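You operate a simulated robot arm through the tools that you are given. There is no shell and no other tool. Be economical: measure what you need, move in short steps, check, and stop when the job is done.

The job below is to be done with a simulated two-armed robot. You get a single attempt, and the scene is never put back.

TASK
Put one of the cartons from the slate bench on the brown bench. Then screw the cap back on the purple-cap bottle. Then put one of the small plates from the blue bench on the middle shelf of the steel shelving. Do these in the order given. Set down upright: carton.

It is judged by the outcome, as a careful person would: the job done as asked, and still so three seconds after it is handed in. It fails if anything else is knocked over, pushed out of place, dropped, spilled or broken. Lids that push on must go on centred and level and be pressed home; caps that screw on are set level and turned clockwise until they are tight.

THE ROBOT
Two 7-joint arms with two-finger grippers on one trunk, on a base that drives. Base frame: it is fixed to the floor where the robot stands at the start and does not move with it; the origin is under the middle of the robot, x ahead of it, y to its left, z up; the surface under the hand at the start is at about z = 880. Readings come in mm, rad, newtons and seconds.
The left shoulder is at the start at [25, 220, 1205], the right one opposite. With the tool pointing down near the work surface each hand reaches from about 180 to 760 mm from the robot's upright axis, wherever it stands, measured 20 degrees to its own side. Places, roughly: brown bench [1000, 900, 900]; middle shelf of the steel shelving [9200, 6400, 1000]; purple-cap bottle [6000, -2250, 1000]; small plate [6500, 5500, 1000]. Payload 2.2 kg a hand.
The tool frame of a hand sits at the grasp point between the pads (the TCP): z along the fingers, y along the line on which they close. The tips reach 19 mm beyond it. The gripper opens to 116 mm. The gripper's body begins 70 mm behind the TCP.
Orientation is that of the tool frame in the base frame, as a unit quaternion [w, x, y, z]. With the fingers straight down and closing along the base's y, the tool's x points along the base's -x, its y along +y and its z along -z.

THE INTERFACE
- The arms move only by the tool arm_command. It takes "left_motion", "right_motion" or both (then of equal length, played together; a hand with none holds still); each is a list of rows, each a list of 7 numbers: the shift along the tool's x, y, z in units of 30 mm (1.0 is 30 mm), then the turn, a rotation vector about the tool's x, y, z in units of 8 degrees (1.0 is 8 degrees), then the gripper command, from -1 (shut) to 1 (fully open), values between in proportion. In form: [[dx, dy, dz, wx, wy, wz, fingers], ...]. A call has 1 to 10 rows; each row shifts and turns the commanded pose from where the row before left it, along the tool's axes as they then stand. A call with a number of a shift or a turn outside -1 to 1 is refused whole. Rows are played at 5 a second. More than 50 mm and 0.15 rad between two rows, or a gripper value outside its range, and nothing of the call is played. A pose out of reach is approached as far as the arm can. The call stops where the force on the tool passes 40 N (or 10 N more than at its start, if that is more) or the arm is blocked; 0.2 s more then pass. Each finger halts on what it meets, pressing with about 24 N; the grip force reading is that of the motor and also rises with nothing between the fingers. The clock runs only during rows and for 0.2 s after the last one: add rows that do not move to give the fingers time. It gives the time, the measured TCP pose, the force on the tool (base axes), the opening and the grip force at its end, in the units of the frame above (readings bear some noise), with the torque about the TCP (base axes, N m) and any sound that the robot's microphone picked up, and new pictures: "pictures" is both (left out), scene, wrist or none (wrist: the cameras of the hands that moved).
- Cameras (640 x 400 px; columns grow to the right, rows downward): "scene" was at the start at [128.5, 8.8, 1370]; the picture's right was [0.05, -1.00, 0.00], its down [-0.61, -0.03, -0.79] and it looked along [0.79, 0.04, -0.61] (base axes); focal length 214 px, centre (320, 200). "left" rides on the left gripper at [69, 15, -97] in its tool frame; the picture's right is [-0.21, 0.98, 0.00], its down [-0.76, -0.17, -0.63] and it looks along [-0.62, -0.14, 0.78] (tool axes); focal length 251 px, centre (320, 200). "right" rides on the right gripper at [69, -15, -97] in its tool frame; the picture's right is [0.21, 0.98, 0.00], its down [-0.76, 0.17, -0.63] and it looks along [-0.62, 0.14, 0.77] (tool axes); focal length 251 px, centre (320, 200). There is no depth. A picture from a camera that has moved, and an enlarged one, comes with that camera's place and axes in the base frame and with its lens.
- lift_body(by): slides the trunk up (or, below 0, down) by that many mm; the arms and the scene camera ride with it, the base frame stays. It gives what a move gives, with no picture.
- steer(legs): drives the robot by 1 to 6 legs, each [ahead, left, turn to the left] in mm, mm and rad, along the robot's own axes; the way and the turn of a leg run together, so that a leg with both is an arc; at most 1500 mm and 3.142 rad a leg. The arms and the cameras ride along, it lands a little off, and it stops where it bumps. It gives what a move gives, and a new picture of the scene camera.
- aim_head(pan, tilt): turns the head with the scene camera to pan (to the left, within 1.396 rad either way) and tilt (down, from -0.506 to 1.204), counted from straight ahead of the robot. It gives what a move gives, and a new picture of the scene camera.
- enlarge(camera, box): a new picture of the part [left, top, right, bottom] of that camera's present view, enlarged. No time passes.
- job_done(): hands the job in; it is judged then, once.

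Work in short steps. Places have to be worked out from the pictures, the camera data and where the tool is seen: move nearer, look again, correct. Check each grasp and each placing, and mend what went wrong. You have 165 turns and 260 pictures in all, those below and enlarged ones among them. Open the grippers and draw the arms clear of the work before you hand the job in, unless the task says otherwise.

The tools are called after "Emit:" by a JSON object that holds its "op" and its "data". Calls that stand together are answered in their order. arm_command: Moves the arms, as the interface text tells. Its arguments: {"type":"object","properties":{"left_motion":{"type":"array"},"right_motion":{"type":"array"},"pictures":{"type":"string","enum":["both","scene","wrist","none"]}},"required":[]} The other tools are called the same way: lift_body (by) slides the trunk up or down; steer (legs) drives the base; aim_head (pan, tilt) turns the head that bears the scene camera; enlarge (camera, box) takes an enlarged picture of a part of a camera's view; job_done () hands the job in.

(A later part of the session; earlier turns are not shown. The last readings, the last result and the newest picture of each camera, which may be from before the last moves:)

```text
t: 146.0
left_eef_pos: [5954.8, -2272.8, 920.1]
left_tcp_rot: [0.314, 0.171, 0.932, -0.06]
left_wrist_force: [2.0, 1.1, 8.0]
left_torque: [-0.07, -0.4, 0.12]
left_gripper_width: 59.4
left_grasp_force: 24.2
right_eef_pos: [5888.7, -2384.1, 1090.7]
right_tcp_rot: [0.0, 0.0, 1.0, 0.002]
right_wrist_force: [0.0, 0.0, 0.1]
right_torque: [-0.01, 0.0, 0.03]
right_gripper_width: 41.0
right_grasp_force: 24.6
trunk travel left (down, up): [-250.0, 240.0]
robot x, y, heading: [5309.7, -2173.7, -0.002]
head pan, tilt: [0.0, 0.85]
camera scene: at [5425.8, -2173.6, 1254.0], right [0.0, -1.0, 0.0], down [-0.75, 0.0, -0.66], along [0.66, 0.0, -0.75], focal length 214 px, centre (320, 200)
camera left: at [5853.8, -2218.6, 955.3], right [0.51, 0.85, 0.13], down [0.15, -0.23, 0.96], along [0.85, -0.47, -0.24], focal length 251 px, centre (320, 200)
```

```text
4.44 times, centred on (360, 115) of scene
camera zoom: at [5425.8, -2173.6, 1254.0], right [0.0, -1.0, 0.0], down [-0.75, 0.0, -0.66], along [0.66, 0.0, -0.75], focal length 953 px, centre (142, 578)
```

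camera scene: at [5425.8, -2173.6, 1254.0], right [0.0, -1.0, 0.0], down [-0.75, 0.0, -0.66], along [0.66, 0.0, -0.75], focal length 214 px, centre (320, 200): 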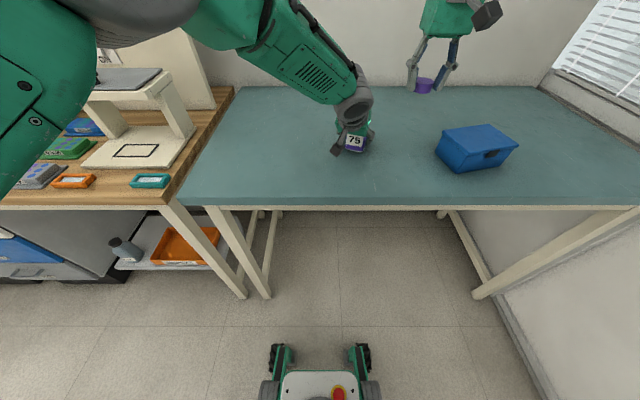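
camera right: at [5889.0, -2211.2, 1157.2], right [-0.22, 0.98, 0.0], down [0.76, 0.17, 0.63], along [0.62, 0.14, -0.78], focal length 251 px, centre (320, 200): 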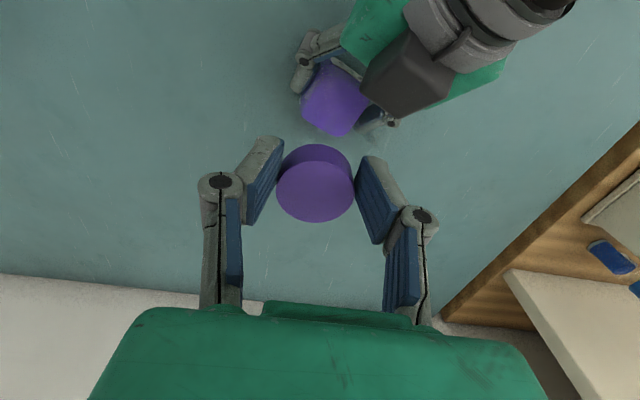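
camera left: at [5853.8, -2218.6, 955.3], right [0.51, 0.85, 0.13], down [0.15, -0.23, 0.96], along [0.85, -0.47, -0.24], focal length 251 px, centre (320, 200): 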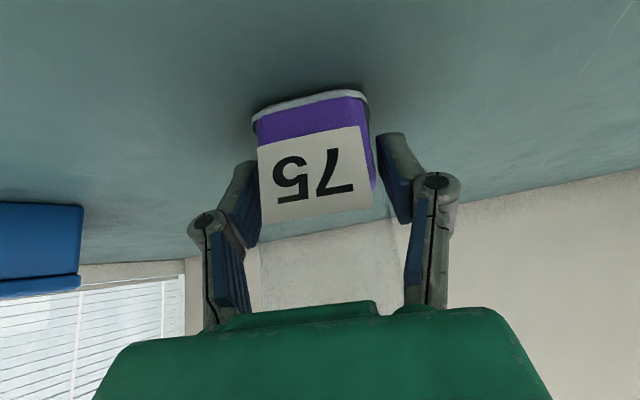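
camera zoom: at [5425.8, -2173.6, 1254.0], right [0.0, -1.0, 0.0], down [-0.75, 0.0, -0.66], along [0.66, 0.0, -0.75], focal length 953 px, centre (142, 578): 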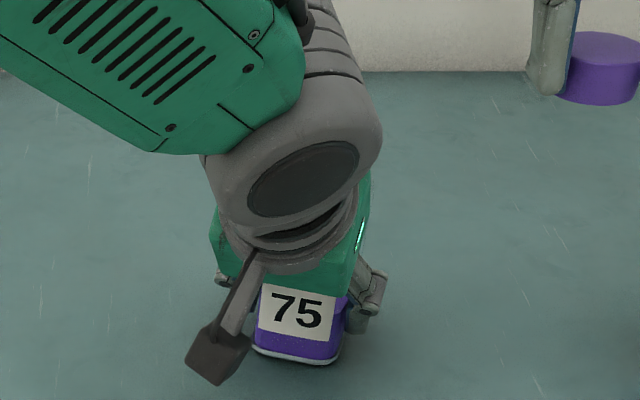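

Held again (59.4 mm), bottle axis ≈ (5971, −2278). Before approaching, I pre-turn the right hand ~76° counter-clockwise, so that it has room to screw clockwise and its camera stays clear of the left arm.

Emit:
{"op": "arm_command", "data": {"right_motion": [[0, 0, 0, 0, 0, -0.95, -1], [0, 0, 0, 0, 0, -0.95, -1], [0, 0, 0, 0, 0, -0.95, -1], [0, 0, 0, 0, 0, -0.95, -1], [0, 0, 0, 0, 0, -0.95, -1], [0, 0, 0, 0, 0, -0.95, -1], [0, 0, 0, 0, 0, -0.95, -1], [0, 0, 0, 0, 0, -0.95, -1], [0, 0, 0, 0, 0, -0.95, -1], [0, 0, 0, 0, 0, -0.95, -1]], "pictures": "wrist"}}

```text
t: 148.2
left_eef_pos: [5953.9, -2273.6, 919.7]
left_tcp_rot: [0.314, 0.172, 0.932, -0.06]
left_wrist_force: [-1.8, 0.0, 6.8]
left_torque: [-0.22, -0.21, 0.01]
left_gripper_width: 59.1
left_grasp_force: 24.0
right_eef_pos: [5761.9, -2335.3, 1077.5]
right_tcp_rot: [-0.001, -0.554, 0.833, -0.002]
right_wrist_force: [-0.3, -0.4, 0.0]
right_torque: [0.0, 0.0, -0.02]
right_gripper_width: 40.5
right_grasp_force: 23.9
right hand out of reach, approached as far as the arm can: row 6, 7, 8, 9, 10
trunk travel left (down, up): [-250.0, 240.0]
robot x, y, heading: [5302.4, -2168.5, -0.002]
head pan, tilt: [0.0, 0.85]
camera right: at [5748.0, -2405.1, 1174.1], right [-0.98, 0.18, 0.0], down [0.14, 0.77, 0.63], along [0.12, 0.62, -0.78], focal length 251 px, centre (320, 200)
```

right: 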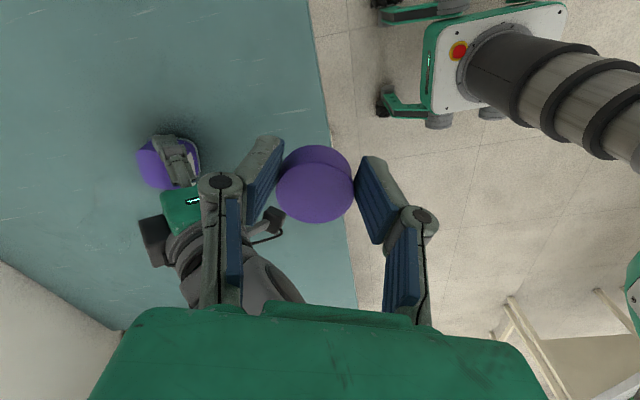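

Counter-clockwise range ends near +40°. The clockwise side should have more range, so I turn back and go on clockwise to find out (the screwing can run from about −90° on, camera on the far side).

Emit:
{"op": "arm_command", "data": {"right_motion": [[0, 0, 0, 0, 0, 1, -1], [0, 0, 0, 0, 0, 1, -1], [0, 0, 0, 0, 0, 1, -1], [0, 0, 0, 0, 0, 1, -1], [0, 0, 0, 0, 0, 1, -1], [0, 0, 0, 0, 0, 1, -1], [0, 0, 0, 0, 0, 1, -1], [0, 0, 0, 0, 0, 1, -1], [0, 0, 0, 0, 0, 1, -1], [0, 0, 0, 0, 0, 1, -1]], "pictures": "none"}}

Emit:
{"op": "arm_command", "data": {"right_motion": [[0, 0, 0, 0, 0, 1, -1], [0, 0, 0, 0, 0, 1, -1], [0, 0, 0, 0, 0, 1, -1], [0, 0, 0, 0, 0, 1, -1], [0, 0, 0, 0, 0, 1, -1], [0, 0, 0, 0, 0, 1, -1], [0, 0, 0, 0, 0, 1, -1], [0, 0, 0, 0, 0, 1, -1], [0, 0, 0, 0, 0, 1, -1], [0, 0, 0, 0, 0, 1, -1]], "pictures": "none"}}

```text
t: 150.4
left_eef_pos: [5954.6, -2273.3, 919.2]
left_tcp_rot: [0.315, 0.171, 0.932, -0.06]
left_wrist_force: [-0.9, 0.6, 6.5]
left_torque: [-0.18, -0.13, 0.02]
left_gripper_width: 59.2
left_grasp_force: 24.0
right_eef_pos: [5763.2, -2334.9, 1075.6]
right_tcp_rot: [0.0, 0.11, 0.994, -0.002]
right_wrist_force: [-0.4, 0.9, 0.1]
right_torque: [-0.03, 0.01, 0.0]
right_gripper_width: 40.9
right_grasp_force: 24.2
trunk travel left (down, up): [-250.0, 240.0]
robot x, y, heading: [5302.7, -2166.7, 0.001]
head pan, tilt: [0.0, 0.85]
```

```text
t: 152.6
left_eef_pos: [5952.6, -2273.1, 920.3]
left_tcp_rot: [0.314, 0.171, 0.932, -0.06]
left_wrist_force: [0.7, 0.3, 4.8]
left_torque: [-0.14, -0.15, 0.08]
left_gripper_width: 59.3
left_grasp_force: 24.1
right_eef_pos: [5763.1, -2334.4, 1075.3]
right_tcp_rot: [0.002, 0.724, 0.69, -0.003]
right_wrist_force: [-0.6, -0.2, -0.2]
right_torque: [0.02, -0.02, 0.0]
right_gripper_width: 40.6
right_grasp_force: 24.2
trunk travel left (down, up): [-250.0, 240.0]
robot x, y, heading: [5304.3, -2169.5, -0.002]
head pan, tilt: [0.0, 0.85]
```

Full clockwise freedom there (now at −93°). The hand's camera points left, so I approach around the right side: first to y≈−2400, then out to x≈5971.

Emit:
{"op": "arm_command", "data": {"right_motion": [[-0.73, 0.04, 0, 0, 0, 0, -1], [-0.73, 0.04, 0, 0, 0, 0, -1], [-0.73, 0.04, 0, 0, 0, 0, -1], [0.04, 0.86, 0, 0, 0, 0, -1], [0.04, 0.86, 0, 0, 0, 0, -1], [0.04, 0.86, 0, 0, 0, 0, -1], [0.04, 0.86, 0, 0, 0, 0, -1], [0.04, 0.86, 0, 0, 0, 0, -1], [0.04, 0.86, 0, 0, 0, 0, -1], [0.04, 0.86, 0, 0, 0, 0, -1]], "pictures": "none"}}

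Emit:
{"op": "arm_command", "data": {"right_motion": [[0.04, 0.86, 0, 0, 0, 0, -1], [0.5, 0, 0, 0, 0, 0, -1], [0.7, -0.04, 0, 0, 0, 0, -1], [0.7, -0.04, 0, 0, 0, 0, -1], [0, 0, 0, 0, 0, 0, -1], [0, 0, 0, 0, 0, 0, -1]], "pictures": "both"}}

```text
t: 154.8
left_eef_pos: [5954.0, -2273.3, 919.5]
left_tcp_rot: [0.314, 0.171, 0.932, -0.06]
left_wrist_force: [0.6, -2.9, 7.2]
left_torque: [-0.18, -0.22, -0.07]
left_gripper_width: 59.0
left_grasp_force: 24.4
right_eef_pos: [5946.7, -2398.3, 1076.2]
right_tcp_rot: [0.001, 0.722, 0.691, -0.002]
right_wrist_force: [-0.3, -0.2, 0.0]
right_torque: [-0.02, -0.03, 0.0]
right_gripper_width: 40.9
right_grasp_force: 23.5
trunk travel left (down, up): [-250.0, 240.0]
robot x, y, heading: [5305.6, -2164.4, 0.003]
head pan, tilt: [0.0, 0.85]
```

```text
t: 156.2
left_eef_pos: [5954.9, -2272.4, 921.3]
left_tcp_rot: [0.314, 0.17, 0.932, -0.06]
left_wrist_force: [-2.0, 0.7, 1.9]
left_torque: [0.04, -0.1, 0.01]
left_gripper_width: 59.1
left_grasp_force: 24.0
right_eef_pos: [5972.6, -2343.7, 1076.1]
right_tcp_rot: [0.002, 0.722, 0.692, -0.001]
right_wrist_force: [-0.6, -0.8, -0.7]
right_torque: [0.02, -0.02, 0.03]
right_gripper_width: 40.8
right_grasp_force: 24.1
trunk travel left (down, up): [-250.0, 240.0]
robot x, y, heading: [5306.2, -2171.0, 0.004]
head pan, tilt: [0.0, 0.85]
camera scene: at [5426.4, -2173.2, 1253.9], right [0.0, -1.0, 0.0], down [-0.75, 0.0, -0.66], along [0.66, 0.0, -0.75], focal length 214 px, centre (320, 200)
camera right: at [5958.5, -2274.7, 1171.8], right [0.99, 0.17, 0.0], down [0.13, -0.76, 0.64], along [0.11, -0.63, -0.77], focal length 251 px, centre (320, 200)
```

scene: 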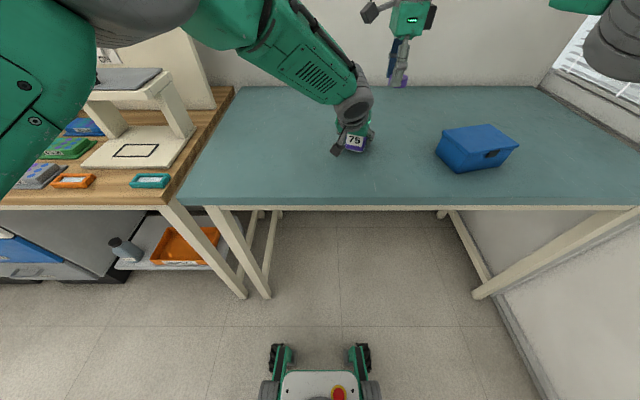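
right: 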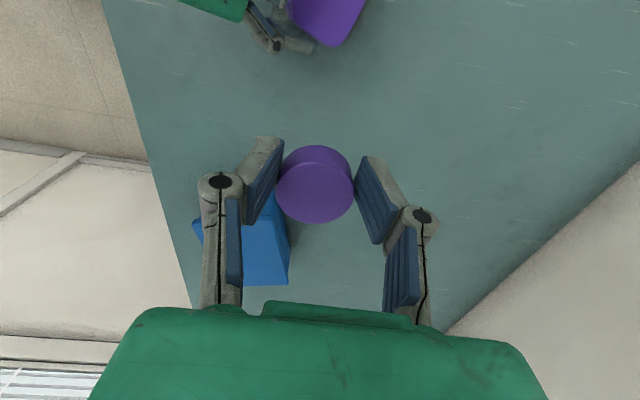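

The right camera is now almost above the bottle; I enlarge that part to find the neck.

Emit:
{"op": "enlarge", "data": {"camera": "right", "box": [270, 0, 390, 70]}}

Emit:
{"op": "enlarge", "data": {"camera": "scene", "box": [330, 60, 420, 160]}}

```text
5.33 times, centred on (330, 35) of right
camera zoom: at [5958.5, -2274.7, 1171.8], right [0.99, 0.17, 0.0], down [0.13, -0.76, 0.64], along [0.11, -0.63, -0.77], focal length 1341 px, centre (267, 1080)
```

zoom: 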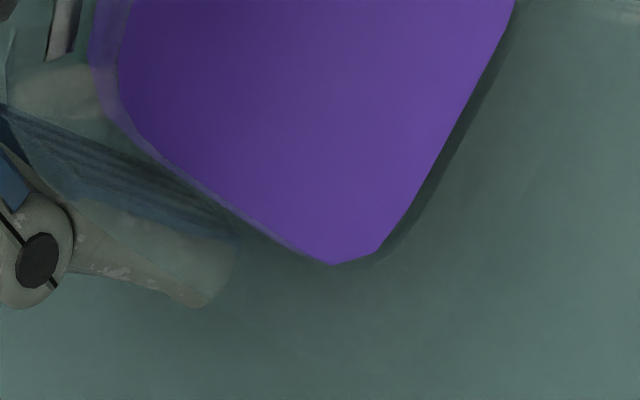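

```text
4.00 times, centred on (375, 110) of scene
camera zoom: at [5426.4, -2173.2, 1253.9], right [0.0, -1.0, 0.0], down [-0.75, 0.0, -0.66], along [0.66, 0.0, -0.75], focal length 858 px, centre (100, 560)
```

zoom: 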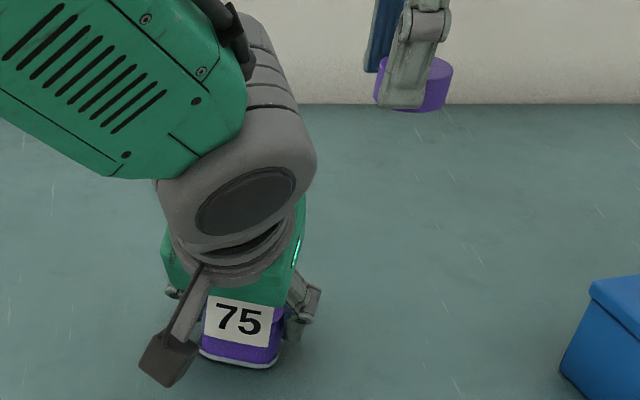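

Averaging estimates, the neck axis is ≈ (5966, −2277). I move the cap above it (still ~30 mm clear) and look from its camera.

Emit:
{"op": "arm_command", "data": {"right_motion": [[0.55, -0.08, 0, 0, 0, 0, -1], [0.55, -0.08, 0, 0, 0, 0, -1], [0.55, -0.08, 0, 0, 0, 0, -1], [0.55, -0.08, 0, 0, 0, 0, -1], [0, 0, 0, 0, 0, 0, -1], [0, 0, 0, 0, 0, 0, -1]], "pictures": "wrist"}}

Emit:
{"op": "enlarge", "data": {"camera": "right", "box": [240, 80, 400, 240]}}

Emit:
{"op": "enlarge", "data": {"camera": "scene", "box": [340, 60, 400, 120]}}

```text
t: 157.6
left_eef_pos: [5955.9, -2272.0, 919.6]
left_tcp_rot: [0.314, 0.17, 0.932, -0.06]
left_wrist_force: [-0.4, 0.3, -0.2]
left_torque: [0.02, -0.01, 0.01]
left_gripper_width: 58.9
left_grasp_force: 23.9
right_eef_pos: [5964.4, -2276.2, 1075.6]
right_tcp_rot: [0.002, 0.722, 0.692, -0.002]
right_wrist_force: [1.1, -0.3, -0.3]
right_torque: [0.02, -0.02, -0.04]
right_gripper_width: 40.8
right_grasp_force: 24.0
trunk travel left (down, up): [-250.0, 240.0]
robot x, y, heading: [5303.9, -2171.6, -0.004]
head pan, tilt: [0.0, 0.85]
camera right: at [5950.9, -2207.7, 1172.2], right [0.99, 0.17, 0.0], down [0.13, -0.76, 0.64], along [0.11, -0.63, -0.77], focal length 251 px, centre (320, 200)
```

right: 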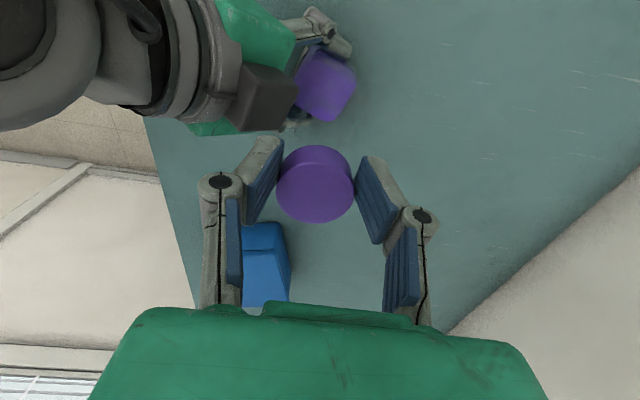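

```text
2.50 times, centred on (320, 160) of right
camera zoom: at [5950.9, -2207.7, 1172.2], right [0.99, 0.17, 0.0], down [0.13, -0.76, 0.64], along [0.11, -0.63, -0.77], focal length 629 px, centre (320, 300)
```

zoom: 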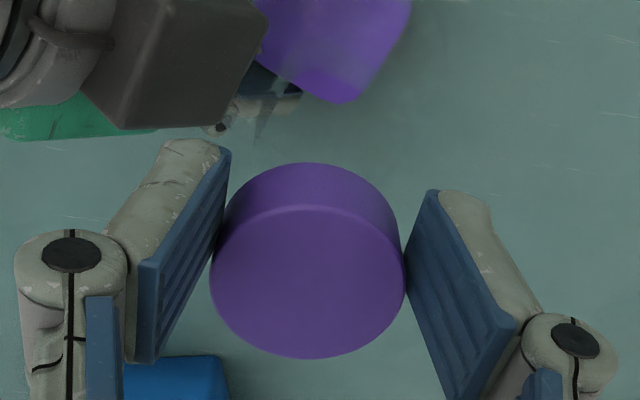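

```text
6.67 times, centred on (370, 90) of scene
camera zoom: at [5427.1, -2172.6, 1253.8], right [0.0, -1.0, 0.0], down [-0.75, 0.0, -0.66], along [0.66, 0.0, -0.75], focal length 1430 px, centre (-13, 933)
```

zoom: 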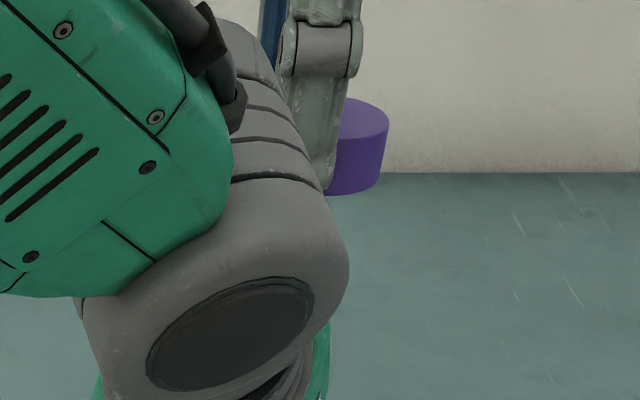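

I zoom on the strip between the bottle's base and the cap, where the glass edges show faintly.

Emit:
{"op": "enlarge", "data": {"camera": "right", "box": [280, 90, 370, 155]}}

Emit:
{"op": "enlarge", "data": {"camera": "left", "box": [220, 60, 420, 310]}}

```text
6.15 times, centred on (325, 122) of right
camera zoom: at [5950.9, -2207.7, 1172.2], right [0.99, 0.17, 0.0], down [0.13, -0.76, 0.64], along [0.11, -0.63, -0.77], focal length 1547 px, centre (289, 677)
```

zoom: 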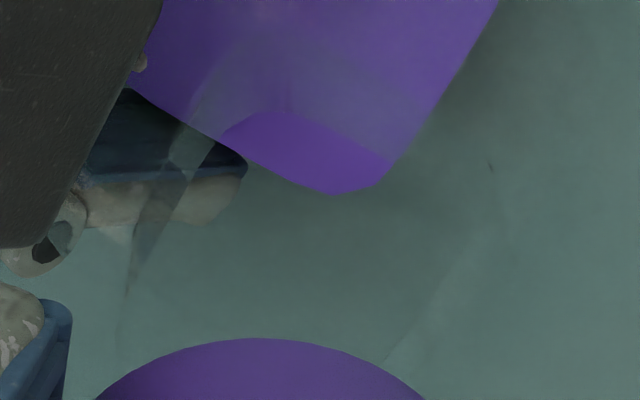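

```text
1.60 times, centred on (320, 185) of left
camera zoom: at [5854.4, -2218.1, 955.2], right [0.51, 0.85, 0.12], down [0.15, -0.23, 0.96], along [0.85, -0.47, -0.24], focal length 402 px, centre (320, 224)
```

zoom: 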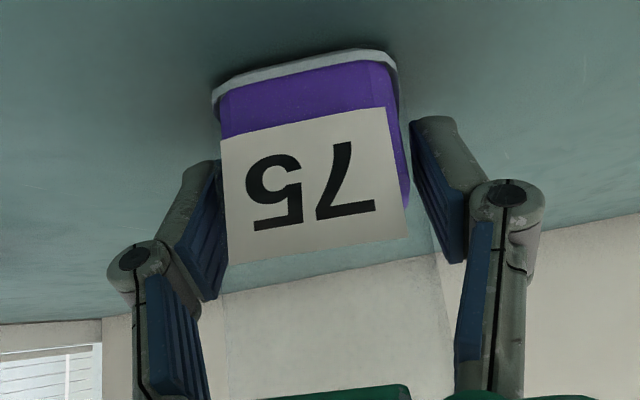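

The glass edges agree with (5965, −2277) for the axis; the cap is above it. I lower in small steps, watching the force.

Emit:
{"op": "arm_command", "data": {"right_motion": [[0, 0, 0.15, 0, 0, 0, -1], [0, 0, 0.15, 0, 0, 0, -1], [0, 0, 0.1, 0, 0, 0, -1], [0, 0, 0.1, 0, 0, 0, -1], [0, 0, 0.1, 0, 0, 0, -1], [0, 0, 0, 0, 0, 0, -1]], "pictures": "none"}}

Emit:
{"op": "enlarge", "data": {"camera": "right", "box": [270, 80, 380, 230]}}

```text
t: 159.0
left_eef_pos: [5954.5, -2272.2, 921.1]
left_tcp_rot: [0.316, 0.169, 0.932, -0.06]
left_wrist_force: [-0.1, 0.1, 0.6]
left_torque: [-0.01, 0.0, -0.03]
left_gripper_width: 59.2
left_grasp_force: 23.7
right_eef_pos: [5966.1, -2277.1, 1057.4]
right_tcp_rot: [0.002, 0.722, 0.692, -0.001]
right_wrist_force: [0.2, -0.1, 0.0]
right_torque: [0.0, 0.01, 0.01]
right_gripper_width: 40.9
right_grasp_force: 24.0
trunk travel left (down, up): [-250.0, 240.0]
robot x, y, heading: [5304.5, -2172.6, 0.002]
head pan, tilt: [0.0, 0.85]
```

```text
2.67 times, centred on (325, 155) of right
camera zoom: at [5951.9, -2208.5, 1154.3], right [0.99, 0.17, 0.0], down [0.13, -0.76, 0.64], along [0.11, -0.63, -0.77], focal length 670 px, centre (307, 320)
```

zoom: 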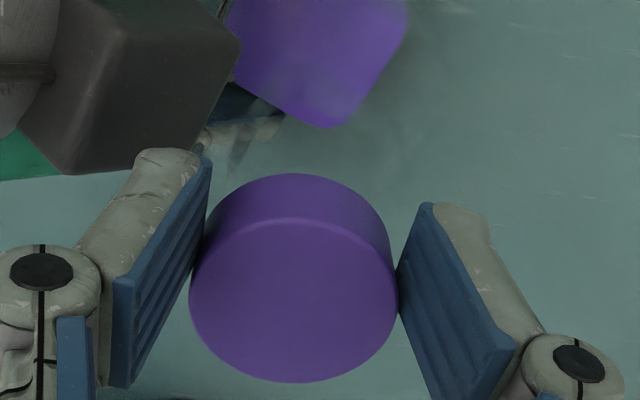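

No contact yet at 1057 (cap bottom ≈1035). I go on down in 1.5–2 mm rows.

Emit:
{"op": "arm_command", "data": {"right_motion": [[0, 0, 0.07, 0, 0, 0, -1], [0, 0, 0.07, 0, 0, 0, -1], [0, 0, 0.07, 0, 0, 0, -1], [0, 0, 0.07, 0, 0, 0, -1], [0, 0, 0.07, 0, 0, 0, -1], [0, 0, 0, 0, 0, 0, -1]], "pictures": "none"}}

```text
t: 160.4
left_eef_pos: [5954.6, -2271.4, 919.9]
left_tcp_rot: [0.315, 0.17, 0.932, -0.06]
left_wrist_force: [2.4, 3.9, -10.4]
left_torque: [0.07, -0.12, 0.08]
left_gripper_width: 59.1
left_grasp_force: 23.5
right_eef_pos: [5965.7, -2277.8, 1048.4]
right_tcp_rot: [0.002, 0.723, 0.691, -0.001]
right_wrist_force: [-1.9, -0.9, 19.3]
right_torque: [-0.02, 0.05, 0.03]
right_gripper_width: 40.9
right_grasp_force: 23.8
trunk travel left (down, up): [-250.0, 240.0]
robot x, y, heading: [5308.1, -2171.5, -0.003]
head pan, tilt: [0.0, 0.85]
```

Contact at z≈1048, centred (hardly any side torque). I ease the press slightly and turn clockwise 72° with a slight downward follow.

Emit:
{"op": "arm_command", "data": {"right_motion": [[0, 0, -0.02, 0, 0, 0.9, -1], [0, 0, 0.01, 0, 0, 0.9, -1], [0, 0, 0.01, 0, 0, 0.9, -1], [0, 0, 0.01, 0, 0, 0.9, -1], [0, 0, 0.01, 0, 0, 0.9, -1], [0, 0, 0.01, 0, 0, 0.9, -1], [0, 0, 0.01, 0, 0, 0.9, -1], [0, 0, 0.01, 0, 0, 0.9, -1], [0, 0, 0.01, 0, 0, 0.9, -1]], "pictures": "wrist"}}

```text
t: 162.4
left_eef_pos: [5954.1, -2271.7, 920.5]
left_tcp_rot: [0.314, 0.17, 0.932, -0.061]
left_wrist_force: [1.8, 2.5, -6.6]
left_torque: [0.22, 0.13, 0.04]
left_gripper_width: 59.3
left_grasp_force: 24.1
right_eef_pos: [5964.9, -2274.7, 1047.1]
right_tcp_rot: [0.003, 0.981, 0.196, 0.0]
right_wrist_force: [-2.2, 0.3, 16.6]
right_torque: [0.0, 0.07, 0.04]
right_gripper_width: 40.9
right_grasp_force: 24.1
trunk travel left (down, up): [-250.0, 240.0]
robot x, y, heading: [5304.4, -2169.3, -0.0]
head pan, tilt: [0.0, 0.85]
camera right: at [6021.3, -2235.8, 1143.1], right [0.57, -0.82, 0.0], down [-0.64, -0.44, 0.63], along [-0.52, -0.37, -0.77], focal length 251 px, centre (320, 200)
```

right: 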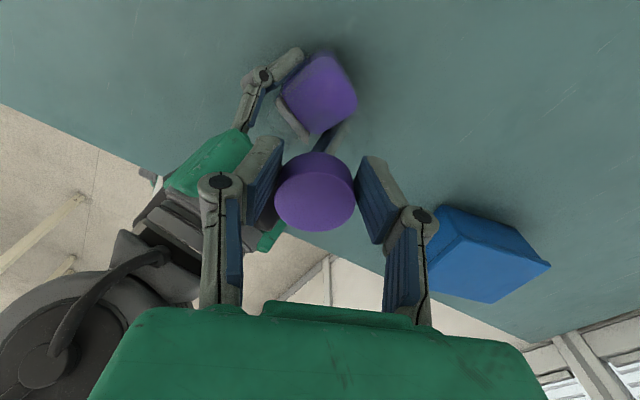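

I check the alignment from this new angle.

Emit:
{"op": "enlarge", "data": {"camera": "right", "box": [260, 60, 380, 240]}}

```text
2.22 times, centred on (320, 150) of right
camera zoom: at [6021.3, -2235.8, 1143.1], right [0.57, -0.82, 0.0], down [-0.64, -0.44, 0.63], along [-0.52, -0.37, -0.77], focal length 559 px, centre (320, 311)
```

zoom: 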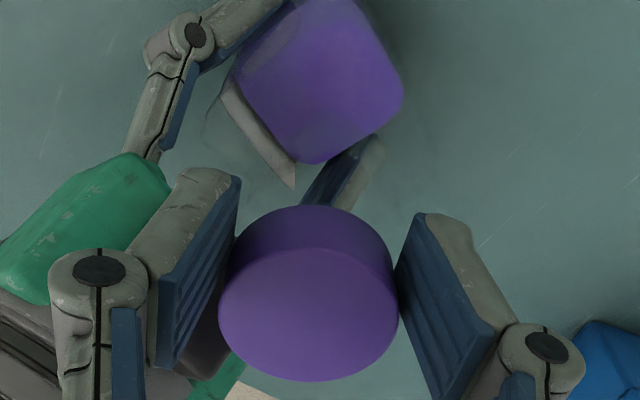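

The view suggests that the cap sits ~2.5 mm off the neck axis (it is slightly off-centre in the grip). I lift 3 mm, shift by about (+1.9, −2.0) mm, and lower again to compare the contact height.

Emit:
{"op": "arm_command", "data": {"right_motion": [[0, 0, -0.12, 0, 0, 0, -1], [0.033, 0.085, 0, 0, 0, 0, -1], [0, 0, 0.05, 0, 0, 0, -1], [0, 0, 0.05, 0, 0, 0, -1], [0, 0, 0.04, 0, 0, 0, -1], [0, 0, 0.03, 0, 0, 0, -1], [0, 0, 0, 0, 0, 0, -1]], "pictures": "none"}}

```text
t: 164.0
left_eef_pos: [5953.8, -2272.1, 921.0]
left_tcp_rot: [0.314, 0.171, 0.932, -0.06]
left_wrist_force: [1.6, 1.9, -9.8]
left_torque: [-0.08, -0.37, 0.04]
left_gripper_width: 59.2
left_grasp_force: 24.7
right_eef_pos: [5966.6, -2278.6, 1046.1]
right_tcp_rot: [0.003, 0.981, 0.195, 0.001]
right_wrist_force: [1.8, -1.2, 19.5]
right_torque: [-0.02, 0.0, 0.01]
right_gripper_width: 41.1
right_grasp_force: 24.1
trunk travel left (down, up): [-250.0, 240.0]
robot x, y, heading: [5306.9, -2171.9, -0.001]
head pan, tilt: [0.0, 0.85]
```

Contact now slightly lower (1046), torques near zero. I turn clockwise again about the cap's own centre, with a gentle press.

Emit:
{"op": "arm_command", "data": {"right_motion": [[-0.01, 0, -0.01, 0, 0, 0.9, -1], [-0.01, 0, 0.012, 0, 0, 0.9, -1], [-0.01, 0, 0.012, 0, 0, 0.9, -1], [-0.01, 0, 0.012, 0, 0, 0.9, -1], [-0.01, 0, 0.012, 0, 0, 0.9, -1], [-0.01, 0, 0.012, 0, 0, 0.9, -1], [-0.01, 0, 0.012, 0, 0, 0.9, -1], [-0.01, 0, 0.012, 0, 0, 0.9, -1], [-0.01, 0, 0.012, 0, 0, 0.9, -1], [-0.01, 0, 0.012, 0, 0, 0.9, -1]], "pictures": "wrist"}}

```text
t: 166.2
left_eef_pos: [5954.4, -2272.7, 920.7]
left_tcp_rot: [0.313, 0.17, 0.932, -0.06]
left_wrist_force: [-2.7, -1.2, -0.5]
left_torque: [0.14, -0.31, -0.06]
left_gripper_width: 59.0
left_grasp_force: 24.4
right_eef_pos: [5964.0, -2278.2, 1042.5]
right_tcp_rot: [0.002, 0.908, -0.418, 0.001]
right_wrist_force: [4.2, 2.3, 10.6]
right_torque: [0.1, -0.03, 0.04]
right_gripper_width: 39.3
right_grasp_force: 24.2
trunk travel left (down, up): [-250.0, 240.0]
robot x, y, heading: [5303.9, -2167.1, 0.003]
head pan, tilt: [0.0, 0.85]
camera right: at [6018.6, -2321.2, 1139.2], right [-0.6, -0.8, 0.0], down [-0.62, 0.47, 0.63], along [-0.5, 0.38, -0.78], focal length 251 px, centre (320, 200)
```

right: 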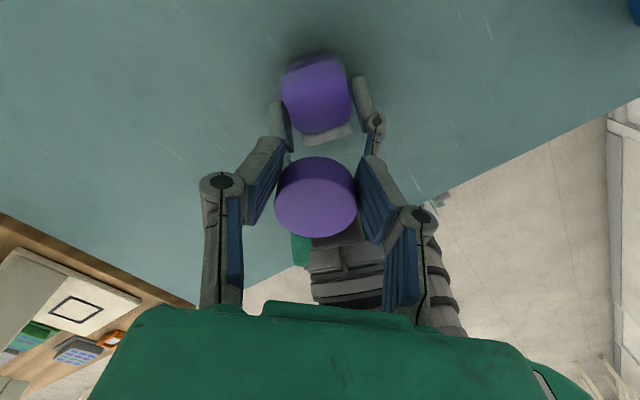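

z dropped to 1042.5 but the finger opening fell to 39.3; I look closely at the cap.

Emit:
{"op": "enlarge", "data": {"camera": "right", "box": [250, 50, 390, 250]}}

```text
2.00 times, centred on (320, 150) of right
camera zoom: at [6018.6, -2321.2, 1139.2], right [-0.6, -0.8, 0.0], down [-0.62, 0.47, 0.63], along [-0.5, 0.38, -0.78], focal length 503 px, centre (320, 300)
```

zoom: 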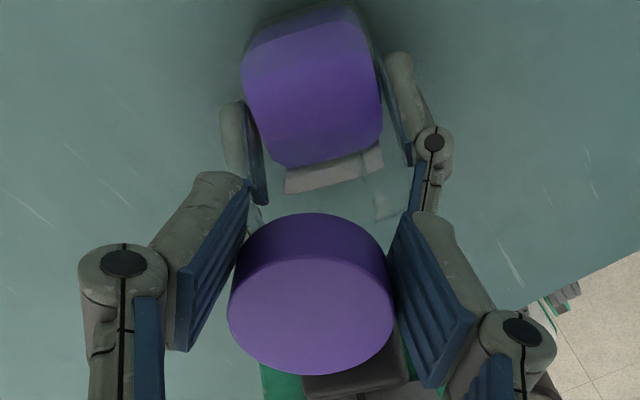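

The cap has slid ~10 mm up in the fingers: it is resting on the rim at ≈1030 and my press was too hard. I release it carefully onto the rim, rise 10 mm and look at how it sits.

Emit:
{"op": "arm_command", "data": {"right_motion": [[0, 0, -0.03, 0, 0, 0, -1], [0, 0, 0, 0, 0, 0, -0.25], [0, 0, 0, 0, 0, 0, -0.1], [0, 0, 0, 0, 0, 0, 0], [0, 0, -0.2, 0, 0, 0, 0], [0, 0, -0.2, 0, 0, 0, 0], [0, 0, 0, 0, 0, 0, 0]], "pictures": "wrist"}}

Emit:
{"op": "enlarge", "data": {"camera": "right", "box": [250, 50, 390, 250]}}

```text
t: 167.8
left_eef_pos: [5956.0, -2272.7, 921.1]
left_tcp_rot: [0.314, 0.17, 0.932, -0.06]
left_wrist_force: [0.0, -0.1, -0.1]
left_torque: [-0.01, -0.04, 0.06]
left_gripper_width: 59.0
left_grasp_force: 24.1
right_eef_pos: [5965.4, -2279.0, 1055.3]
right_tcp_rot: [0.002, 0.909, -0.417, 0.001]
right_wrist_force: [0.1, 0.1, -0.2]
right_torque: [0.01, 0.0, -0.01]
right_gripper_width: 58.2
right_grasp_force: 0.1
trunk travel left (down, up): [-250.0, 240.0]
robot x, y, heading: [5305.3, -2171.8, -0.004]
head pan, tilt: [0.0, 0.85]
camera right: at [6019.0, -2322.1, 1152.1], right [-0.6, -0.8, 0.0], down [-0.62, 0.47, 0.63], along [-0.51, 0.38, -0.78], focal length 251 px, centre (320, 200)
```

right: 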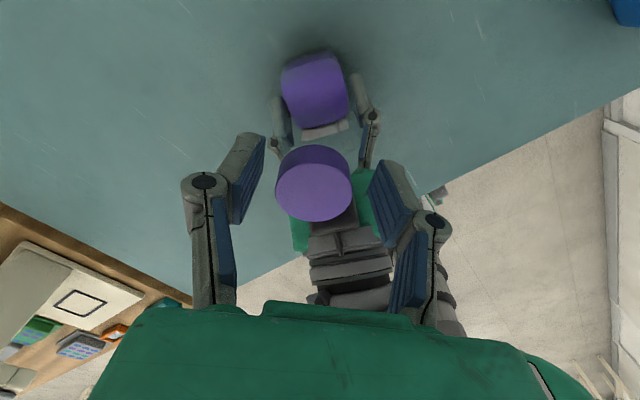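

```text
2.00 times, centred on (320, 150) of right
camera zoom: at [6019.0, -2322.1, 1152.1], right [-0.6, -0.8, 0.0], down [-0.62, 0.47, 0.63], along [-0.51, 0.38, -0.78], focal length 503 px, centre (320, 300)
```

zoom: 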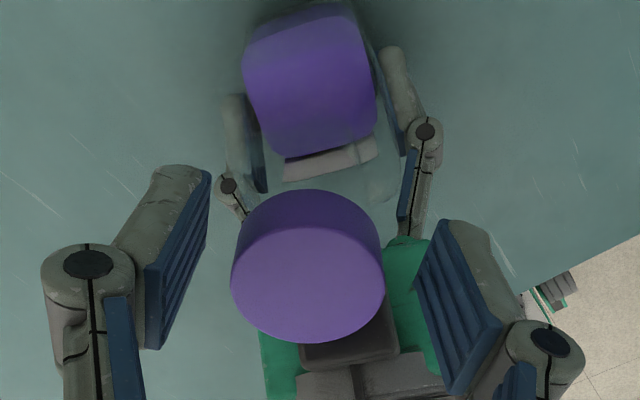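

The cap sits on the bottle but tilted. I raise the hand and turn it back ~72° for a second viewing angle.

Emit:
{"op": "arm_command", "data": {"right_motion": [[0, 0, -0.7, 0, 0, 0, 0.2], [0, 0, -0.7, 0, 0, -0.9, 0.2], [0, 0, 0, 0, 0, -0.9, 0.2], [0, 0, 0, 0, 0, -0.9, 0.2], [0, 0, 0, 0, 0, -0.9, 0.2], [0, 0, 0, 0, 0, -0.9, 0.2], [0, 0, 0, 0, 0, -0.9, 0.2], [0, 0, 0, 0, 0, -0.9, 0.2], [0, 0, 0, 0, 0, -0.9, 0.2], [0, 0, 0, 0, 0, -0.9, 0.2]], "pictures": "none"}}

Emit:
{"op": "enlarge", "data": {"camera": "right", "box": [240, 20, 400, 220]}}

```text
t: 170.0
left_eef_pos: [5955.1, -2272.3, 920.9]
left_tcp_rot: [0.315, 0.17, 0.932, -0.06]
left_wrist_force: [-0.1, 0.1, 0.7]
left_torque: [-0.03, -0.03, -0.05]
left_gripper_width: 59.0
left_grasp_force: 24.0
right_eef_pos: [5965.0, -2277.7, 1095.6]
right_tcp_rot: [0.002, 0.991, 0.136, 0.0]
right_wrist_force: [-0.3, -0.1, 0.3]
right_torque: [0.0, -0.01, 0.02]
right_gripper_width: 69.9
right_grasp_force: 0.0
trunk travel left (down, up): [-250.0, 240.0]
robot x, y, heading: [5306.8, -2171.0, 0.0]
head pan, tilt: [0.0, 0.85]
```

```text
2.00 times, centred on (320, 120) of right
camera zoom: at [6025.4, -2244.8, 1193.3], right [0.47, -0.88, 0.0], down [-0.68, -0.36, 0.63], along [-0.56, -0.3, -0.77], focal length 503 px, centre (320, 360)
```

zoom: 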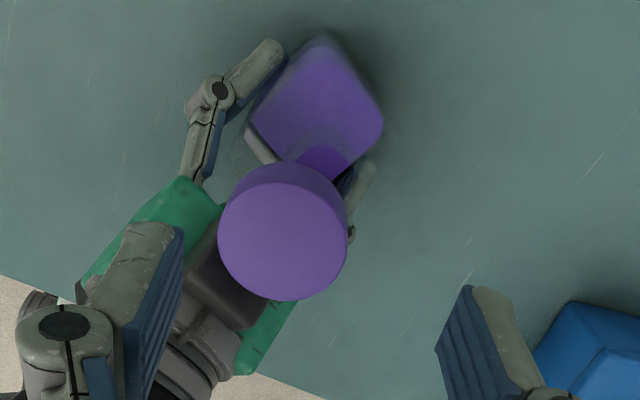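

The mouth's rim shows as an arc beside the cap: the cap is displaced. I zoom for measuring.

Emit:
{"op": "enlarge", "data": {"camera": "right", "box": [270, 60, 350, 180]}}

```text
3.33 times, centred on (310, 120) of right
camera zoom: at [6025.4, -2244.8, 1193.3], right [0.47, -0.88, 0.0], down [-0.68, -0.36, 0.63], along [-0.56, -0.3, -0.77], focal length 838 px, centre (353, 467)
```

zoom: 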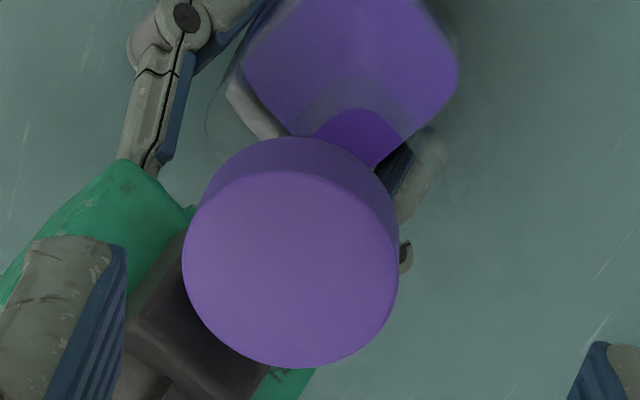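

The cap hangs about 11 mm off toward (−5, +10) mm, so it must be re-gripped at once. I centre the open fingers over it and descend.

Emit:
{"op": "arm_command", "data": {"right_motion": [[-0.065, -0.39, 0, 0, 0, 0, 0.2], [0, 0, 0, 0, 0, 0, 0.2], [0, 0, 0.4, 0, 0, 0, 0.2], [0, 0, 0.4, 0, 0, 0, 0.2], [0, 0, 0.3, 0, 0, 0, 0.2], [0, 0, 0, 0, 0, 0, 0.2]], "pictures": "wrist"}}

```text
t: 171.4
left_eef_pos: [5955.6, -2272.5, 920.6]
left_tcp_rot: [0.314, 0.169, 0.932, -0.059]
left_wrist_force: [1.5, 0.3, 1.6]
left_torque: [0.03, -0.02, -0.01]
left_gripper_width: 59.1
left_grasp_force: 23.9
right_eef_pos: [5960.1, -2268.2, 1062.8]
right_tcp_rot: [0.003, 0.991, 0.135, 0.0]
right_wrist_force: [-1.2, -0.6, -0.1]
right_torque: [0.0, -0.02, 0.05]
right_gripper_width: 69.6
right_grasp_force: 0.0
trunk travel left (down, up): [-250.0, 240.0]
robot x, y, heading: [5305.8, -2169.9, 0.001]
head pan, tilt: [0.0, 0.85]
camera right: at [6020.9, -2235.1, 1159.9], right [0.47, -0.88, 0.0], down [-0.69, -0.36, 0.63], along [-0.56, -0.3, -0.77], focal length 251 px, centre (320, 200)
```

right: 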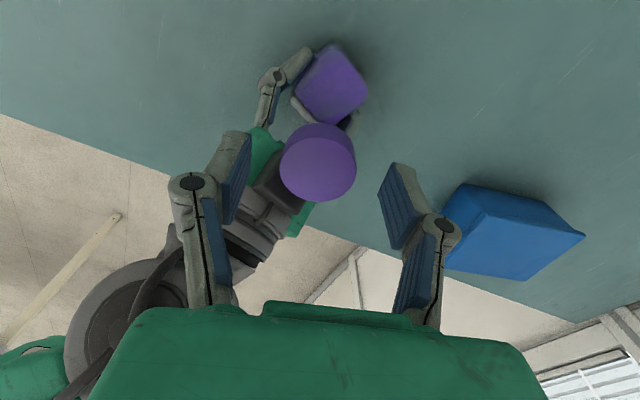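

By its apparent size the cap's top is at ≈1042. I descend another 15 mm and close on it.

Emit:
{"op": "arm_command", "data": {"right_motion": [[0, 0, 0.25, 0, 0, 0, 0.2], [0, 0, 0.25, 0, 0, 0, 0.2], [0, 0, 0, 0, 0, 0, 0], [0, 0, 0, 0, 0, 0, -0.15], [0, 0, 0, 0, 0, 0, -0.25], [0, 0, 0, 0, 0, 0, -0.4], [0, 0, 0, 0, 0, 0, -1], [0, 0, 0, 0, 0, 0, -1]], "pictures": "wrist"}}

Emit:
{"op": "enlarge", "data": {"camera": "right", "box": [250, 60, 390, 240]}}

```text
t: 173.2
left_eef_pos: [5955.4, -2272.7, 921.2]
left_tcp_rot: [0.314, 0.17, 0.932, -0.06]
left_wrist_force: [0.2, 0.2, 2.1]
left_torque: [0.02, -0.02, -0.01]
left_gripper_width: 59.2
left_grasp_force: 23.5
right_eef_pos: [5957.7, -2266.8, 1048.6]
right_tcp_rot: [0.002, 0.991, 0.134, 0.0]
right_wrist_force: [0.3, -0.6, 0.1]
right_torque: [0.0, -0.03, 0.01]
right_gripper_width: 43.6
right_grasp_force: 24.3
trunk travel left (down, up): [-250.0, 240.0]
robot x, y, heading: [5306.1, -2172.3, 0.001]
head pan, tilt: [0.0, 0.85]
camera right: at [6019.0, -2235.4, 1145.1], right [0.47, -0.88, 0.0], down [-0.69, -0.36, 0.63], along [-0.56, -0.3, -0.77], focal length 251 px, centre (320, 200)
```

right: 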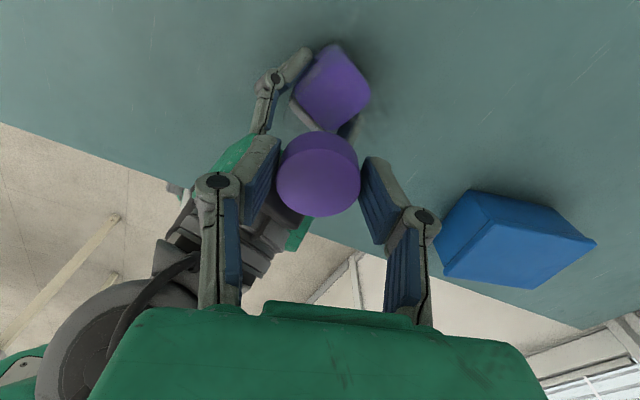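

```text
2.22 times, centred on (320, 150) of right
camera zoom: at [6019.0, -2235.4, 1145.1], right [0.47, -0.88, 0.0], down [-0.69, -0.36, 0.63], along [-0.56, -0.3, -0.77], focal length 559 px, centre (320, 311)
```

zoom: 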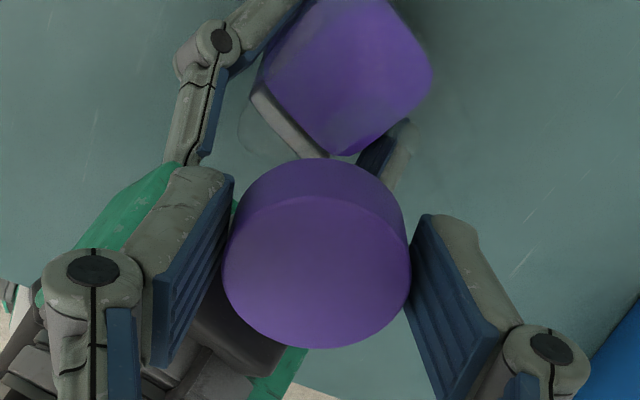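

Gripped (tilted, 43.6). I'll lift it off, take it to a free spot on the table to set it flat, and re-grip it squarely.

Emit:
{"op": "arm_command", "data": {"right_motion": [[0, 0, -0.5, 0, 0, 0, -1], [0, 0, -0.8, 0, 0, 0, -1], [0, 0, -0.7, 0, 0, 0, -1], [0.2, 0.8, 0, 0, 0, 0, -1], [-0.6, 0.7, 0, 0, 0, 0, -1], [-0.83, 0.45, 0, 0, 0, 0, -1], [-0.83, 0.4, 0, 0, 0, 0, -1], [-0.83, 0.4, 0, 0, 0, 0, -1], [-0.83, 0, 0.5, 0, 0, 0, -1], [0, 0, 0.8, 0, 0, 0, -1]], "pictures": "both"}}

```text
t: 175.4
left_eef_pos: [5953.4, -2273.4, 921.0]
left_tcp_rot: [0.314, 0.171, 0.932, -0.06]
left_wrist_force: [1.0, -1.5, 2.9]
left_torque: [-0.05, 0.05, 0.02]
left_gripper_width: 58.8
left_grasp_force: 24.3
right_eef_pos: [5872.6, -2378.6, 1070.8]
right_tcp_rot: [0.002, 0.991, 0.135, -0.001]
right_wrist_force: [-0.5, 0.3, -0.7]
right_torque: [-0.01, -0.01, 0.03]
right_gripper_width: 43.7
right_grasp_force: 25.0
trunk travel left (down, up): [-250.0, 240.0]
robot x, y, heading: [5305.7, -2170.5, -0.0]
head pan, tilt: [0.0, 0.85]
camera scene: at [5426.2, -2174.2, 1253.9], right [0.0, -1.0, 0.0], down [-0.75, 0.0, -0.66], along [0.66, 0.0, -0.75], focal length 214 px, centre (320, 200)
camera right: at [5932.8, -2346.7, 1166.5], right [0.47, -0.88, 0.0], down [-0.68, -0.36, 0.63], along [-0.56, -0.3, -0.77], focal length 251 px, centre (320, 200)
```

scene: 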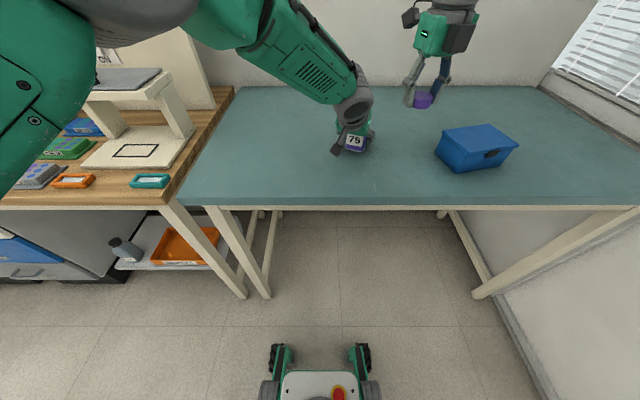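
right: 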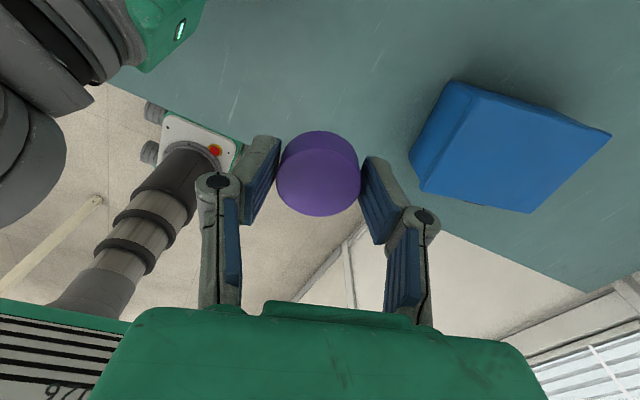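

I lower the cap to the table.

Emit:
{"op": "arm_command", "data": {"right_motion": [[0, 0, 0.9, 0, 0, 0, -1], [0, 0, 0.9, 0, 0, 0, -1], [0, 0, 0.9, 0, 0, 0, -1], [0, 0, 0.9, 0, 0, 0, -1], [0, 0, 0.9, 0, 0, 0, -1], [0, 0, 0.35, 0, 0, 0, -1], [0, 0, 0.15, 0, 0, 0, -1], [0, 0, 0.1, 0, 0, 0, -1], [0, 0, 0.1, 0, 0, 0, -1], [0, 0, 0.1, 0, 0, 0, -1]], "pictures": "wrist"}}

```text
t: 177.6
left_eef_pos: [5953.9, -2273.5, 920.2]
left_tcp_rot: [0.314, 0.171, 0.932, -0.06]
left_wrist_force: [0.1, 0.3, 7.5]
left_torque: [-0.09, -0.12, -0.03]
left_gripper_width: 59.1
left_grasp_force: 24.1
right_eef_pos: [5873.5, -2376.3, 911.7]
right_tcp_rot: [0.002, 0.991, 0.134, 0.001]
right_wrist_force: [0.3, 0.8, -0.8]
right_torque: [-0.02, 0.03, -0.02]
right_gripper_width: 43.5
right_grasp_force: 24.0
trunk travel left (down, up): [-250.0, 240.0]
robot x, y, heading: [5305.1, -2171.6, 0.001]
head pan, tilt: [0.0, 0.85]
camera right: at [5933.5, -2344.1, 1008.4], right [0.47, -0.88, 0.0], down [-0.69, -0.36, 0.63], along [-0.56, -0.3, -0.77], focal length 251 px, centre (320, 200)
```

right: 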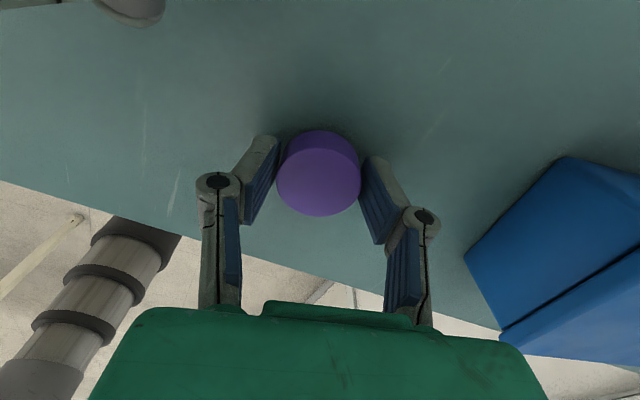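

Still above the table; I creep lower until contact, then open and settle the cap.

Emit:
{"op": "arm_command", "data": {"right_motion": [[0, 0, 0.08, 0, 0, 0, -1], [0, 0, 0.08, 0, 0, 0, -1], [0, 0, 0.08, 0, 0, 0, -1], [0, 0, 0, 0, 0, 0, -1]], "pictures": "none"}}

```text
t: 178.6
left_eef_pos: [5953.4, -2272.5, 921.3]
left_tcp_rot: [0.314, 0.17, 0.932, -0.06]
left_wrist_force: [1.1, -1.2, 6.4]
left_torque: [-0.06, -0.13, -0.01]
left_gripper_width: 58.9
left_grasp_force: 24.1
right_eef_pos: [5872.8, -2377.9, 905.0]
right_tcp_rot: [0.003, 0.991, 0.134, 0.0]
right_wrist_force: [-0.1, -0.1, 0.0]
right_torque: [0.04, 0.01, -0.02]
right_gripper_width: 43.6
right_grasp_force: 24.3
trunk travel left (down, up): [-250.0, 240.0]
robot x, y, heading: [5308.2, -2171.0, 0.005]
head pan, tilt: [0.0, 0.85]
```

Emit:
{"op": "arm_command", "data": {"right_motion": [[0, 0, 0.07, 0, 0, 0, -1], [0, 0, 0, 0, 0, 0, -0.2], [0, 0, 0, 0, 0, 0, 0], [0, 0, 0, 0, 0, 0, 0.3], [0, 0, 0, 0, 0, 0, 0.3]], "pictures": "wrist"}}

Emit:
{"op": "enlarge", "data": {"camera": "right", "box": [250, 80, 390, 240]}}

```text
t: 179.8
left_eef_pos: [5953.0, -2272.7, 921.2]
left_tcp_rot: [0.314, 0.171, 0.932, -0.06]
left_wrist_force: [0.6, -1.4, 7.3]
left_torque: [-0.06, -0.13, 0.03]
left_gripper_width: 58.9
left_grasp_force: 24.1
right_eef_pos: [5873.2, -2377.2, 902.2]
right_tcp_rot: [0.002, 0.991, 0.136, 0.0]
right_wrist_force: [-0.5, 0.5, -0.6]
right_torque: [0.02, 0.01, 0.01]
right_gripper_width: 75.4
right_grasp_force: 0.1
trunk travel left (down, up): [-250.0, 240.0]
robot x, y, heading: [5303.9, -2168.9, -0.006]
head pan, tilt: [0.0, 0.85]
camera right: at [5933.6, -2344.7, 998.8], right [0.47, -0.88, 0.0], down [-0.69, -0.36, 0.63], along [-0.56, -0.3, -0.77], focal length 251 px, centre (320, 200)
```

right: 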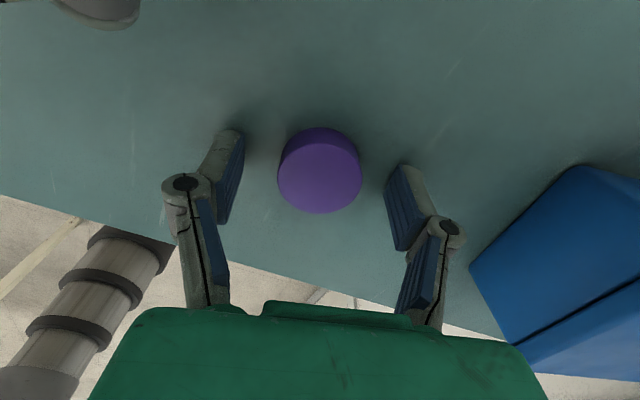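

```text
2.50 times, centred on (320, 160) of right
camera zoom: at [5933.6, -2344.7, 998.8], right [0.47, -0.88, 0.0], down [-0.69, -0.36, 0.63], along [-0.56, -0.3, -0.77], focal length 629 px, centre (320, 300)
```

zoom: 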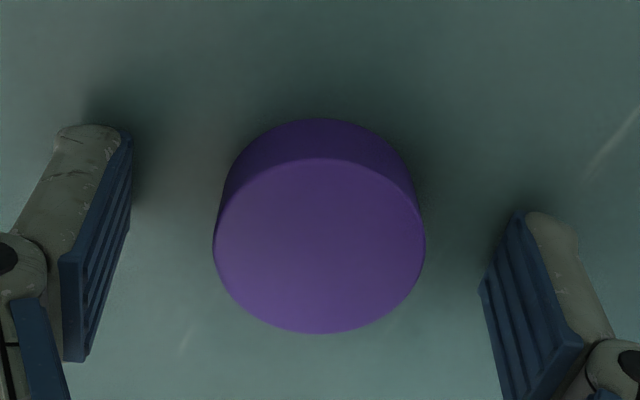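

The cap now lies flat and centred between the fingers. Before taking it again, I use the empty hand's camera to look straight at the open mouth of the bottle: up, then over it.

Emit:
{"op": "arm_command", "data": {"right_motion": [[0, 0, -0.97, 0, 0, 0, 0.3], [0, 0, -0.97, 0, 0, 0, 0.3], [0, 0, -0.97, 0, 0, 0, 0.3], [0, 0, -0.97, 0, 0, 0, 0.3], [0, 0, -0.97, 0, 0, 0, 0.3], [0, 0, -0.97, 0, 0, 0, 0.3], [0, 0, -0.97, 0, 0, 0, 0.3], [0.95, 0.25, 0, 0, 0, 0, 0.3], [0.95, 0.25, 0, 0, 0, 0, 0.3], [0.95, 0.25, 0, 0, 0, 0, 0.3]], "pictures": "none"}}

Emit:
{"op": "arm_command", "data": {"right_motion": [[0.22, -0.8, 0, 0, 0, 0, 0.3], [0.22, -0.8, 0, 0, 0, 0, 0.3], [0.22, -0.8, 0, 0, 0, 0, 0.3], [0.22, -0.8, 0, 0, 0, 0, 0.3], [0, 0, 0, 0, 0, 0, 0.3], [0, 0, 0, 0, 0, 0, 0.3]], "pictures": "none"}}

Emit:
{"op": "enlarge", "data": {"camera": "right", "box": [250, 40, 390, 190]}}

```text
t: 182.0
left_eef_pos: [5954.6, -2273.0, 919.9]
left_tcp_rot: [0.315, 0.172, 0.931, -0.061]
left_wrist_force: [1.9, -1.9, 6.5]
left_torque: [0.0, 0.0, -0.01]
left_gripper_width: 59.1
left_grasp_force: 24.1
right_eef_pos: [5963.8, -2376.8, 1103.8]
right_tcp_rot: [0.003, 0.991, 0.135, 0.0]
right_wrist_force: [0.7, 0.1, -0.7]
right_torque: [-0.01, -0.03, -0.01]
right_gripper_width: 75.4
right_grasp_force: 0.0
trunk travel left (down, up): [-250.0, 240.0]
robot x, y, heading: [5304.6, -2169.7, 0.002]
head pan, tilt: [0.0, 0.85]
```

```text
t: 183.4
left_eef_pos: [5955.3, -2271.7, 919.6]
left_tcp_rot: [0.314, 0.169, 0.932, -0.06]
left_wrist_force: [-0.9, 0.9, 2.8]
left_torque: [-0.01, -0.05, 0.05]
left_gripper_width: 59.3
left_grasp_force: 23.7
right_eef_pos: [5963.2, -2275.0, 1104.5]
right_tcp_rot: [0.003, 0.991, 0.135, 0.0]
right_wrist_force: [-0.8, -0.6, -0.4]
right_torque: [0.03, -0.08, 0.02]
right_gripper_width: 75.5
right_grasp_force: 0.1
trunk travel left (down, up): [-250.0, 240.0]
robot x, y, heading: [5301.4, -2171.7, -0.001]
head pan, tilt: [0.0, 0.85]
```

```text
2.67 times, centred on (320, 115) of right
camera zoom: at [6024.6, -2242.9, 1201.5], right [0.47, -0.88, 0.0], down [-0.68, -0.36, 0.63], along [-0.56, -0.3, -0.77], focal length 670 px, centre (320, 427)
```

zoom: 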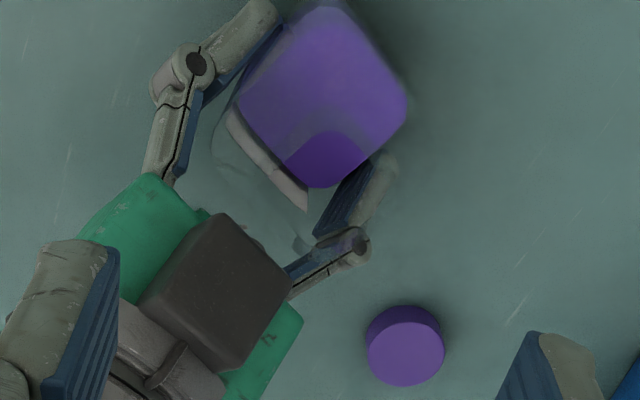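

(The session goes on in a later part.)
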